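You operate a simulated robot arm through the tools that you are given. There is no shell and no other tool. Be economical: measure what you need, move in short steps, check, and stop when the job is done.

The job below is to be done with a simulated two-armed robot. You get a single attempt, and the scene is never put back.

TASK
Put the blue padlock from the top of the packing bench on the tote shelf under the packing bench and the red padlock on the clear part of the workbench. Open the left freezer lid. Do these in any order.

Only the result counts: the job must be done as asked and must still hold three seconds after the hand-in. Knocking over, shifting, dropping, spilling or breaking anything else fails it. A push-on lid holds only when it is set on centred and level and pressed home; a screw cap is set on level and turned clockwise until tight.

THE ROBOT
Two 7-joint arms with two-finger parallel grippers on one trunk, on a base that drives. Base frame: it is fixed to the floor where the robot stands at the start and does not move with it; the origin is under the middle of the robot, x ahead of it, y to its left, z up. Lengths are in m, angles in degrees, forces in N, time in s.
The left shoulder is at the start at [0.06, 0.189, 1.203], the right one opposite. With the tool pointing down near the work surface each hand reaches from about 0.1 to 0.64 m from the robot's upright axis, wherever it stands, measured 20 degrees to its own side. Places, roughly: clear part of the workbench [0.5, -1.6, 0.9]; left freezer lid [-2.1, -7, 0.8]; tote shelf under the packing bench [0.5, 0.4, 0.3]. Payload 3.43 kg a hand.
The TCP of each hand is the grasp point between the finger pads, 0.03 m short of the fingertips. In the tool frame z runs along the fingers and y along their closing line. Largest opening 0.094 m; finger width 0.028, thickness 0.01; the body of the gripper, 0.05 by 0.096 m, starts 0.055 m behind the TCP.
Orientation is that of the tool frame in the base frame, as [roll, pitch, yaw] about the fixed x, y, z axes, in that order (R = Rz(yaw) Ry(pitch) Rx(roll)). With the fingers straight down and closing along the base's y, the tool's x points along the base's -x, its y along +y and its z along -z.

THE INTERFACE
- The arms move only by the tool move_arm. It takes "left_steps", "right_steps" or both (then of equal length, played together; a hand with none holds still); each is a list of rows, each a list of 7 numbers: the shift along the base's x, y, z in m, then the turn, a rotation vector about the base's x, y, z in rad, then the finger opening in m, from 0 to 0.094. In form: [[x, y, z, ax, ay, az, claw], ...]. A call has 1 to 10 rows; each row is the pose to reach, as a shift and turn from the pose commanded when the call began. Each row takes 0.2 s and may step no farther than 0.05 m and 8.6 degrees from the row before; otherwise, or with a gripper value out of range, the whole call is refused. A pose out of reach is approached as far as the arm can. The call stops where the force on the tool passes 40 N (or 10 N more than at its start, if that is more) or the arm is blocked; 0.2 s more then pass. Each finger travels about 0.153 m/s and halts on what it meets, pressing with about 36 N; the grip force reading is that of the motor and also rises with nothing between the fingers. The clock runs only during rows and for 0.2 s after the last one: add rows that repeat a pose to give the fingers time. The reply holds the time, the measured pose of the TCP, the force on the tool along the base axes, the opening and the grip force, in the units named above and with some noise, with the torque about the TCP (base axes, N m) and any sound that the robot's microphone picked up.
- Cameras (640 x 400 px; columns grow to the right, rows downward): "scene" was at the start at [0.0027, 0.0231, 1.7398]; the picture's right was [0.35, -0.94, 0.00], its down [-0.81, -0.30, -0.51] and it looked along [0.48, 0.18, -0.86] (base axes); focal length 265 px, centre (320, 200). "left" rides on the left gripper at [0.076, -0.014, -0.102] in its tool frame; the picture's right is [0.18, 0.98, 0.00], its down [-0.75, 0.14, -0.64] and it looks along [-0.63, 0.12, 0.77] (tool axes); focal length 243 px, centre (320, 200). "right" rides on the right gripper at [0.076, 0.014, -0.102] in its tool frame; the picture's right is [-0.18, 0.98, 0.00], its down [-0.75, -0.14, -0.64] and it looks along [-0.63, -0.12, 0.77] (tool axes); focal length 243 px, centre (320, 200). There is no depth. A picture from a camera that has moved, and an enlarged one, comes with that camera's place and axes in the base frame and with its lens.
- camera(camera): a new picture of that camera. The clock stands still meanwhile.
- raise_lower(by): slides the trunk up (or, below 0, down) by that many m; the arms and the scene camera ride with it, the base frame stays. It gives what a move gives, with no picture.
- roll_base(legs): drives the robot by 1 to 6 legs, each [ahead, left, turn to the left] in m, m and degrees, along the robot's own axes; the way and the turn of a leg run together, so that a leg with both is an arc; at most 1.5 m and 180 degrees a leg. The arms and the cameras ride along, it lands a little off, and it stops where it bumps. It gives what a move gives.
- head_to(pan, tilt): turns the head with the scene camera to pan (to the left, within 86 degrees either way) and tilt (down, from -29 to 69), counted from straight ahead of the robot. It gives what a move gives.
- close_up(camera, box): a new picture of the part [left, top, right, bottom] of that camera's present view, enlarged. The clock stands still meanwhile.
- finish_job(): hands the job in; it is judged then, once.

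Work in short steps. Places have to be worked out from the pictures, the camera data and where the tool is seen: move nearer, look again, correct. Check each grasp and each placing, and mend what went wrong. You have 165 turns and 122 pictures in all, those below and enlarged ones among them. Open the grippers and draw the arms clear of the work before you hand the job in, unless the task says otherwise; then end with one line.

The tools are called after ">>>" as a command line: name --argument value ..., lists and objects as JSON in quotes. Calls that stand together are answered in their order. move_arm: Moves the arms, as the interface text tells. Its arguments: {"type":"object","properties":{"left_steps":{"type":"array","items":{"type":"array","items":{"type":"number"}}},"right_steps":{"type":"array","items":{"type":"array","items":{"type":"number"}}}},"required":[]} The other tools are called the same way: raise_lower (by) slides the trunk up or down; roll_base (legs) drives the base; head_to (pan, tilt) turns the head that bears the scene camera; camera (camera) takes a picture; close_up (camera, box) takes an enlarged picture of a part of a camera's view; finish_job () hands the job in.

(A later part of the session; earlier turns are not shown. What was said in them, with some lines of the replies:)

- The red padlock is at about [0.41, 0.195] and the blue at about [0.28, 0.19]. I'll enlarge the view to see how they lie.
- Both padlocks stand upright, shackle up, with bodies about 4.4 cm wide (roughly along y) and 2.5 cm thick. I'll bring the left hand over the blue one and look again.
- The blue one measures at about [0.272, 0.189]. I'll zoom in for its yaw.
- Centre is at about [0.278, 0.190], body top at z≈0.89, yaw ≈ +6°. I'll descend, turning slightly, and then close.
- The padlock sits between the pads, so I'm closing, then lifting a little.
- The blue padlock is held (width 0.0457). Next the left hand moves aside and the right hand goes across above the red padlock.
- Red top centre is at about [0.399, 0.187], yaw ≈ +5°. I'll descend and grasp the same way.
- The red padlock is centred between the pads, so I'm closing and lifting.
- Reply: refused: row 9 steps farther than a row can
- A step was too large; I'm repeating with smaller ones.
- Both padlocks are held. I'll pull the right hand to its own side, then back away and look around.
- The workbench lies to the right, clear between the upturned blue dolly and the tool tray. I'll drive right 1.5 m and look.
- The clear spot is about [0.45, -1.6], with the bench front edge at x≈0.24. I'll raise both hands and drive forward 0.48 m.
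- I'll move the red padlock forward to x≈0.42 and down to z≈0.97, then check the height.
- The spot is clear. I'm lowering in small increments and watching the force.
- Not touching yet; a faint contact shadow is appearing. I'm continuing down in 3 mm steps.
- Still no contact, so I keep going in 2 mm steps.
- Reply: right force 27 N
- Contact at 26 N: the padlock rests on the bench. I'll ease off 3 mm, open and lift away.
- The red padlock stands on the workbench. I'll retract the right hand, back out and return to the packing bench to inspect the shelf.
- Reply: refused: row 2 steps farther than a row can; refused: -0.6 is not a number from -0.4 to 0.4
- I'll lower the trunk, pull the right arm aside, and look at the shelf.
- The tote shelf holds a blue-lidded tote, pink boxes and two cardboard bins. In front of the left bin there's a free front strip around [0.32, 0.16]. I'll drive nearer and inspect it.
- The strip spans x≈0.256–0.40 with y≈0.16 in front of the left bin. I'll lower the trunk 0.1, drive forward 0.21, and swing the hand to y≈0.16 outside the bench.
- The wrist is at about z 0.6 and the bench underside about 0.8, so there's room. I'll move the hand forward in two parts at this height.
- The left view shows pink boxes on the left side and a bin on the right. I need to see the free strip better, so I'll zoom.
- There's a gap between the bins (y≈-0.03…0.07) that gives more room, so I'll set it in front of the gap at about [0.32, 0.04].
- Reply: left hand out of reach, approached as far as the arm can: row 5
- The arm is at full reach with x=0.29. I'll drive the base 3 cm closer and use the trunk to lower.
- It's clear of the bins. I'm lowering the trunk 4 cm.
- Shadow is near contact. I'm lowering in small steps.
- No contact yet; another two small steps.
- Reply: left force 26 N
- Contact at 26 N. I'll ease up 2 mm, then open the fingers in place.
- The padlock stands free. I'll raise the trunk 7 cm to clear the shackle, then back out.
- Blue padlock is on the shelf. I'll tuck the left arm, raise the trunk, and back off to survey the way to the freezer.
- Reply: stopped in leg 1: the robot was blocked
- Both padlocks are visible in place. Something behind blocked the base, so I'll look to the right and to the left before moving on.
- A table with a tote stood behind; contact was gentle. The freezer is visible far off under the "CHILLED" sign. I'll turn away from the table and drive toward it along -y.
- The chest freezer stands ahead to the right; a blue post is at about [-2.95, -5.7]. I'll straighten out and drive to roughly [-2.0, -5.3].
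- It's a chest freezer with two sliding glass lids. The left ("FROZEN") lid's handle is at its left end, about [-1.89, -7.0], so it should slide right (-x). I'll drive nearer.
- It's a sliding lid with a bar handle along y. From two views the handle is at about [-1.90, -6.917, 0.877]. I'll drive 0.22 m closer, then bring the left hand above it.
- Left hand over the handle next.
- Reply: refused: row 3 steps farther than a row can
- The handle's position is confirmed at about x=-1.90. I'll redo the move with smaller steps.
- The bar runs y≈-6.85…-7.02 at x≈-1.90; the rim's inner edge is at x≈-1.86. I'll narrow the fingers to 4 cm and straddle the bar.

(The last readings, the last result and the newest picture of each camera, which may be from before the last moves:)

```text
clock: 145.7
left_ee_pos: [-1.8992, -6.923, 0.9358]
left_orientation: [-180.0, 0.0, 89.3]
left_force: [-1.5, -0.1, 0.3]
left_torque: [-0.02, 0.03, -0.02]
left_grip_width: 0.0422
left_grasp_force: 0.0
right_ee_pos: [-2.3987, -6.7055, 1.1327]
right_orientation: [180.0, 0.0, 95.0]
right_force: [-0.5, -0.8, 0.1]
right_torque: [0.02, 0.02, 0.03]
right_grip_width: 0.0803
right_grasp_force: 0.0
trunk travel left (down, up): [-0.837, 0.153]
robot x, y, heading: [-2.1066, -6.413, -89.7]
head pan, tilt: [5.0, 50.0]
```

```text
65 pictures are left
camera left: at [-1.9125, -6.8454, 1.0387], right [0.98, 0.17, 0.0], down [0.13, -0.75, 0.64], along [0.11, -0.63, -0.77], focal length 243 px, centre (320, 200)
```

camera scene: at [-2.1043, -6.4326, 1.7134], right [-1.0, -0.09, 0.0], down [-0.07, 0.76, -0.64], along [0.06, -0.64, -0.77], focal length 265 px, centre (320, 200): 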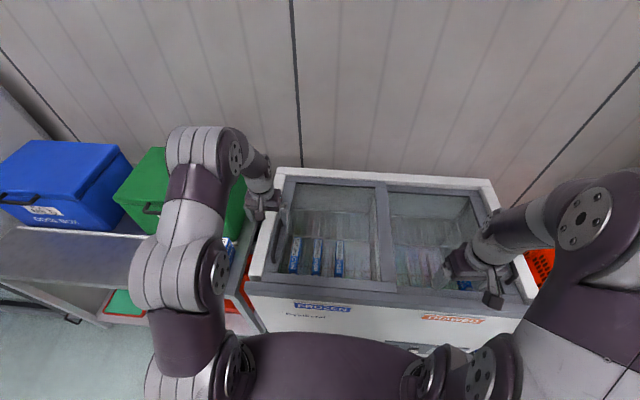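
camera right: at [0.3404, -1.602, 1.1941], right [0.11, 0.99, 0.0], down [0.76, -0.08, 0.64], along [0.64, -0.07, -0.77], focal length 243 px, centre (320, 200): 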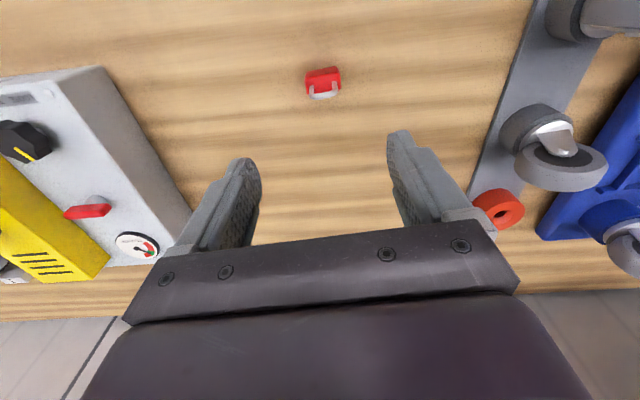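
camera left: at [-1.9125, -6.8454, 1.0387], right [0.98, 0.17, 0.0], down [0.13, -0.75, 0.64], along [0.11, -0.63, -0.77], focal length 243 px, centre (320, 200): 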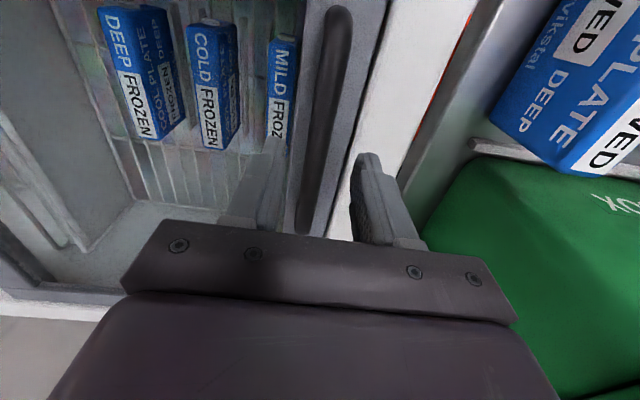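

The bar is centred between the fingers; descending 4.5 cm around it.

>>> move_arm --left_steps '[[0, 0, -0.02, 0, 0, 0, 0.042], [0, 0, -0.035, 0, 0, 0, 0.042], [0, 0, -0.045, 0, 0, 0, 0.042]]'

>>> camera --camera "left"

>>> close_up --camera "scene" --box '[200, 150, 320, 250]'

```text
clock: 146.5
left_ee_pos: [-1.8994, -6.9225, 0.891]
left_orientation: [-180.0, 0.0, 89.5]
left_force: [0.3, 0.6, -0.9]
left_torque: [0.02, -0.02, 0.0]
left_grip_width: 0.042
left_grasp_force: 0.1
right_ee_pos: [-2.3982, -6.7045, 1.1341]
right_orientation: [-180.0, 0.1, 94.9]
right_force: [0.5, 0.2, 0.8]
right_torque: [-0.02, 0.01, 0.0]
right_grip_width: 0.08
right_grasp_force: 0.1
trunk travel left (down, up): [-0.837, 0.153]
robot x, y, heading: [-2.1096, -6.4157, -89.9]
head pan, tilt: [5.0, 50.0]
```

```text
64 pictures are left
camera left: at [-1.9121, -6.8452, 0.9949], right [0.98, 0.17, 0.0], down [0.13, -0.75, 0.64], along [0.11, -0.63, -0.77], focal length 243 px, centre (320, 200)
```

left: 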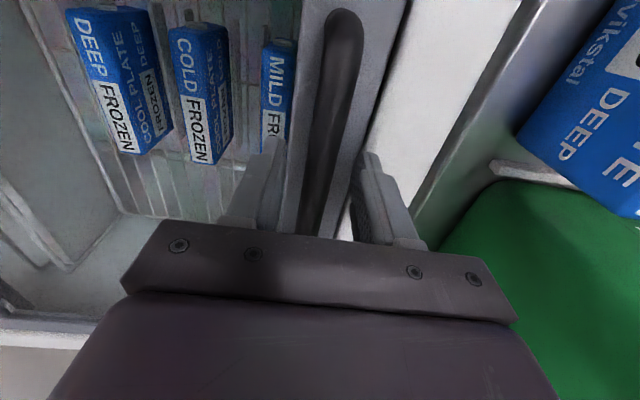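

```text
4.00 times, centred on (260, 200) of scene
camera zoom: at [-2.1044, -6.4314, 1.7135], right [-1.0, -0.09, 0.0], down [-0.07, 0.76, -0.64], along [0.06, -0.64, -0.77], focal length 1060 px, centre (560, 200)
```

zoom: 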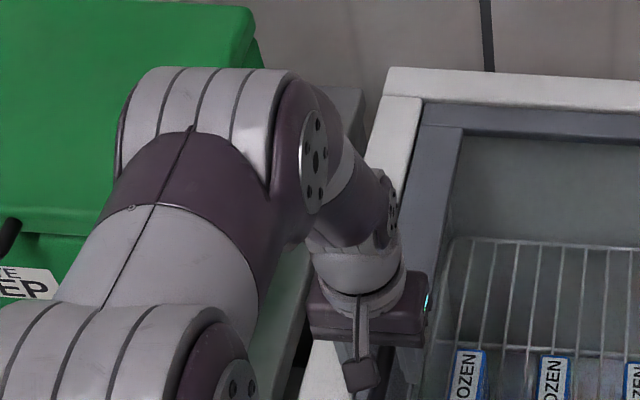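

The fingers straddle the bar. I'll go 6 mm lower, close to a loose cage, and slide 6 cm in -x as a test.

>>> move_arm --left_steps '[[0, 0, -0.006, 0, 0, 0, 0.035], [0, 0, -0.006, 0, 0, 0, 0.026], [0, 0, -0.006, 0, 0, 0, 0.026], [-0.015, 0, -0.006, 0, 0, 0, 0.026], [-0.03, 0, -0.006, 0, 0, 0, 0.026], [-0.045, 0, -0.006, 0, 0, 0, 0.026], [-0.06, 0, -0.006, 0, 0, 0, 0.026]]'

>>> camera --camera "left"

>>> camera --camera "scene"

```text
clock: 148.1
left_ee_pos: [-1.9614, -6.9208, 0.8844]
left_orientation: [179.9, -0.1, 89.5]
left_force: [4.8, 0.7, -1.7]
left_torque: [0.02, 0.01, 0.07]
left_grip_width: 0.0289
left_grasp_force: 2.1
right_ee_pos: [-2.3983, -6.7065, 1.134]
right_orientation: [180.0, 0.0, 95.0]
right_force: [0.2, 0.7, -0.6]
right_torque: [0.02, 0.0, 0.03]
right_grip_width: 0.0801
right_grasp_force: 0.0
trunk travel left (down, up): [-0.837, 0.153]
robot x, y, heading: [-2.1073, -6.4126, -90.0]
head pan, tilt: [5.0, 50.0]
```

```text
62 pictures are left
camera left: at [-1.9728, -6.8445, 0.9882], right [0.98, 0.17, 0.0], down [0.13, -0.76, 0.64], along [0.11, -0.63, -0.77], focal length 243 px, centre (320, 200)
```

left: 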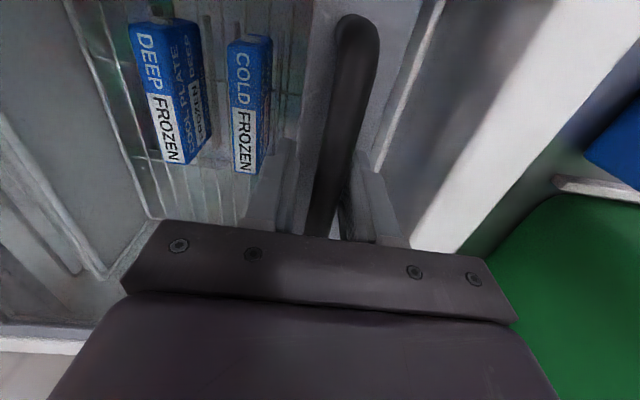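

```text
61 pictures are left
camera scene: at [-2.1043, -6.4318, 1.7134], right [-1.0, -0.09, 0.0], down [-0.07, 0.76, -0.64], along [0.06, -0.64, -0.77], focal length 265 px, centre (320, 200)
```

scene: 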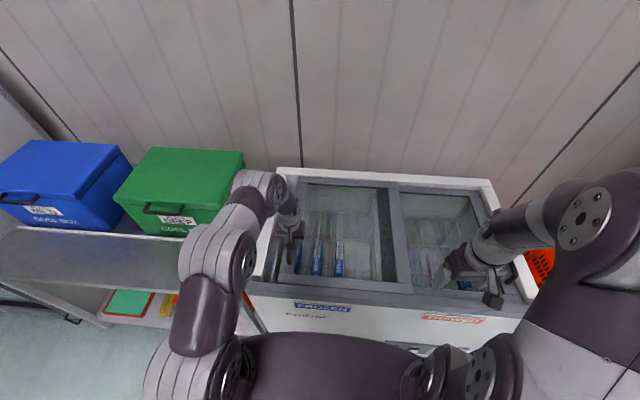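

The lid slides at about 5 N. I'll tuck the right hand out of the way and keep sliding.

>>> move_arm --left_steps '[[-0.03, 0, 0, 0, 0, 0, 0.026], [-0.06, 0, 0, 0, 0, 0, 0.026], [-0.09, 0, 0, 0, 0, 0, 0.026], [-0.12, 0, 0, 0, 0, 0, 0.026], [-0.15, 0, 0, 0, 0, 0, 0.026], [-0.18, 0, 0, 0, 0, 0, 0.026]]' --right_steps '[[-0.02, 0.03, 0.01, 0, 0, 0, 0.08], [-0.05, 0.05, 0.03, 0, 0, 0, 0.08], [-0.08, 0.07, 0.05, 0, 0, 0, 0.08], [-0.11, 0.09, 0.05, 0, 0, 0, 0.08], [-0.14, 0.1, 0.05, 0, 0, 0, 0.08], [-0.16, 0.11, 0.05, 0, 0, 0, 0.08]]'

>>> camera --camera "scene"

```text
clock: 149.5
left_ee_pos: [-2.1393, -6.9208, 0.8841]
left_orientation: [180.0, 0.0, 89.5]
left_force: [2.9, 0.6, 1.5]
left_torque: [-0.01, 0.03, 0.06]
left_grip_width: 0.0276
left_grasp_force: 1.7
right_ee_pos: [-2.5582, -6.5942, 1.1852]
right_orientation: [180.0, 0.0, 94.9]
right_force: [0.0, -0.7, -0.4]
right_torque: [0.03, -0.01, 0.01]
right_grip_width: 0.08
right_grasp_force: 0.1
trunk travel left (down, up): [-0.837, 0.153]
robot x, y, heading: [-2.1079, -6.4161, -90.3]
head pan, tilt: [5.0, 50.0]
```

```text
60 pictures are left
camera scene: at [-2.1059, -6.431, 1.7134], right [-1.0, -0.09, 0.0], down [-0.07, 0.76, -0.64], along [0.06, -0.64, -0.77], focal length 265 px, centre (320, 200)
```

scene: 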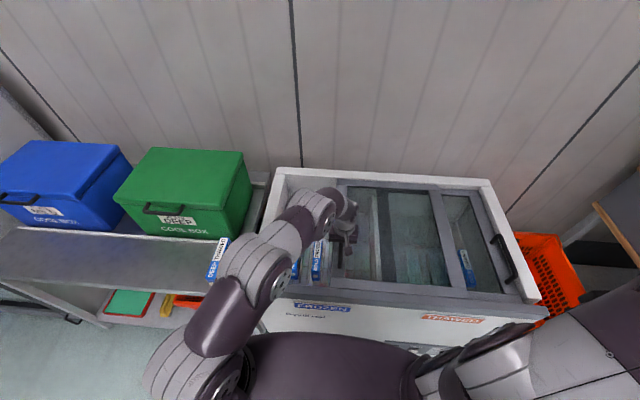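

It slides well. I'll do another 8 cm with the arm and the rest by driving the base sideways, to keep the arm in reach.

>>> move_arm --left_steps '[[-0.03, 0, 0, 0, 0, 0, 0.026], [-0.06, 0, 0, 0, 0, 0, 0.026], [-0.08, 0, 0, 0, 0, 0, 0.026]]'

>>> roll_base --legs '[[0, -0.1, 0]]'

>>> camera --camera "scene"

```text
clock: 150.3
left_ee_pos: [-2.2191, -6.923, 0.8832]
left_orientation: [-179.9, -0.1, 89.6]
left_force: [3.0, 0.1, -1.2]
left_torque: [-0.01, -0.01, 0.04]
left_grip_width: 0.0277
left_grasp_force: 1.1
right_ee_pos: [-2.5555, -6.5944, 1.1862]
right_orientation: [180.0, 0.0, 95.0]
right_force: [-0.5, 0.9, 0.7]
right_torque: [0.03, 0.02, 0.02]
right_grip_width: 0.0799
right_grasp_force: 0.0
trunk travel left (down, up): [-0.837, 0.153]
robot x, y, heading: [-2.1086, -6.4144, -90.0]
head pan, tilt: [5.0, 50.0]
```

```text
clock: 151.3
left_ee_pos: [-2.2788, -6.9218, 0.8827]
left_orientation: [179.1, -0.3, 89.9]
left_force: [32.5, -4.2, 9.8]
left_torque: [-0.22, -0.24, 0.0]
left_grip_width: 0.0448
left_grasp_force: 16.4
right_ee_pos: [-2.6247, -6.5958, 1.185]
right_orientation: [179.9, 0.0, 95.2]
right_force: [-1.0, 0.3, 0.5]
right_torque: [-0.01, -0.1, 0.01]
right_grip_width: 0.0801
right_grasp_force: 0.0
trunk travel left (down, up): [-0.837, 0.153]
robot x, y, heading: [-2.1758, -6.417, -89.9]
head pan, tilt: [5.0, 50.0]
stopped in leg 1: the force on the tool passed its limit (the readings are from after the stop); the commanded pose is now the measured one
```

```text
59 pictures are left
camera scene: at [-2.1737, -6.4304, 1.7135], right [-1.0, -0.09, 0.0], down [-0.07, 0.76, -0.64], along [0.06, -0.64, -0.77], focal length 265 px, centre (320, 200)
```

scene: 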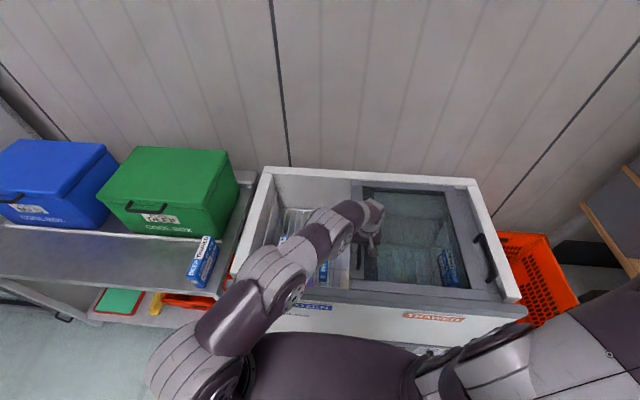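

The lid hit its end stop, with the left side wide open. I'll relieve the pressure, open the fingers, and lift straight off the handle.

>>> move_arm --left_steps '[[0.004, 0, 0, 0, 0, 0, 0.05], [0.006, 0, 0, 0, 0, 0, 0.055], [0.006, 0, 0, 0, 0, 0, 0.055], [0.006, 0, 0.03, 0, 0, 0, 0.055], [0.006, 0, 0.07, 0, 0, 0, 0.055], [0.006, 0, 0.11, 0, 0, 0, 0.055], [0.006, 0, 0.15, 0, 0, 0, 0.055], [0.006, 0, 0.19, 0, 0, 0, 0.055]]'

>>> camera --camera "left"

```text
clock: 153.1
left_ee_pos: [-2.2721, -6.9169, 1.0702]
left_orientation: [179.5, -0.4, 89.7]
left_force: [-0.9, 0.9, 1.5]
left_torque: [0.01, 0.0, 0.0]
left_grip_width: 0.055
left_grasp_force: 0.1
left hand out of reach, approached as far as the arm can: row 8
right_ee_pos: [-2.6218, -6.5957, 1.1871]
right_orientation: [-180.0, 0.0, 95.0]
right_force: [0.4, 0.6, -0.5]
right_torque: [-0.01, -0.05, -0.03]
right_grip_width: 0.0798
right_grasp_force: 0.0
trunk travel left (down, up): [-0.837, 0.153]
robot x, y, heading: [-2.174, -6.4112, -89.5]
head pan, tilt: [5.0, 50.0]
```

```text
58 pictures are left
camera left: at [-2.2865, -6.8407, 1.1741], right [0.98, 0.18, 0.01], down [0.13, -0.76, 0.64], along [0.12, -0.63, -0.77], focal length 243 px, centre (320, 200)
```

left: 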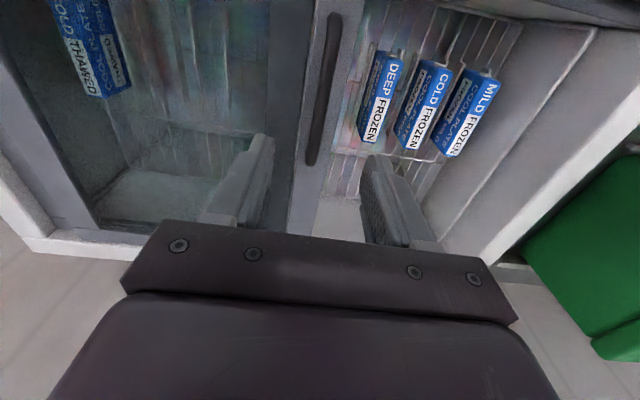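

Free of the handle. I'll back the robot off and verify.

>>> roll_base --legs '[[-0.45, 0, 0]]'

>>> move_arm --left_steps '[[0.03, 0.03, 0, 0, 0, 0, 0.055], [0.06, 0.06, 0, 0, 0, 0, 0.055], [0.09, 0.09, 0, 0, 0, 0, 0.055], [0.12, 0.12, 0, 0, 0, 0, 0.08], [0.15, 0.15, 0, 0, 0, 0, 0.08]]'

>>> camera --camera "scene"

```text
clock: 155.8
left_ee_pos: [-2.2725, -6.4821, 1.0703]
left_orientation: [179.5, -0.3, 90.2]
left_force: [0.3, -0.5, -0.3]
left_torque: [0.03, 0.04, -0.03]
left_grip_width: 0.055
left_grasp_force: 0.0
right_ee_pos: [-2.6229, -6.1619, 1.1865]
right_orientation: [-179.9, -0.1, 95.5]
right_force: [0.5, 0.3, 0.4]
right_torque: [0.0, 0.01, -0.02]
right_grip_width: 0.0803
right_grasp_force: 0.0
trunk travel left (down, up): [-0.837, 0.153]
robot x, y, heading: [-2.1807, -5.9776, -89.5]
head pan, tilt: [5.0, 50.0]
```

```text
clock: 157.0
left_ee_pos: [-2.1211, -6.3306, 1.0695]
left_orientation: [179.7, -0.3, 90.1]
left_force: [0.2, 0.4, 0.4]
left_torque: [0.0, -0.01, 0.0]
left_grip_width: 0.08
left_grasp_force: 0.1
right_ee_pos: [-2.6231, -6.1605, 1.1866]
right_orientation: [-179.9, 0.1, 95.5]
right_force: [1.0, 0.1, 0.6]
right_torque: [0.01, -0.02, 0.0]
right_grip_width: 0.08
right_grasp_force: 0.1
trunk travel left (down, up): [-0.837, 0.153]
robot x, y, heading: [-2.178, -5.9763, -89.5]
head pan, tilt: [5.0, 50.0]
```

```text
57 pictures are left
camera scene: at [-2.1711, -5.9929, 1.7134], right [-1.0, -0.1, 0.0], down [-0.08, 0.76, -0.64], along [0.06, -0.64, -0.77], focal length 265 px, centre (320, 200)
```

scene: 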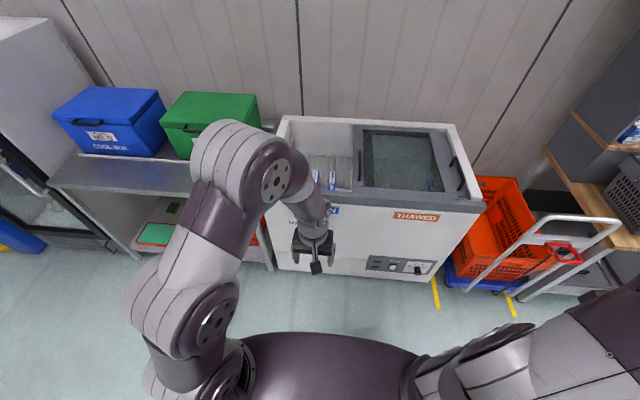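

The left lid is fully open, both padlocks were seen standing in their places, and the arms are clear. Handing in.

>>> finish_job

```text
The job is handed in.
```

The blue padlock is on the tote shelf, the red padlock is on the clear part of the workbench, and the left freezer lid is slid fully open. While backing away from the packing bench, the base bumped lightly into the table behind it. The table and its tote looked undisturbed afterwards, but I had no earlier picture to compare with.
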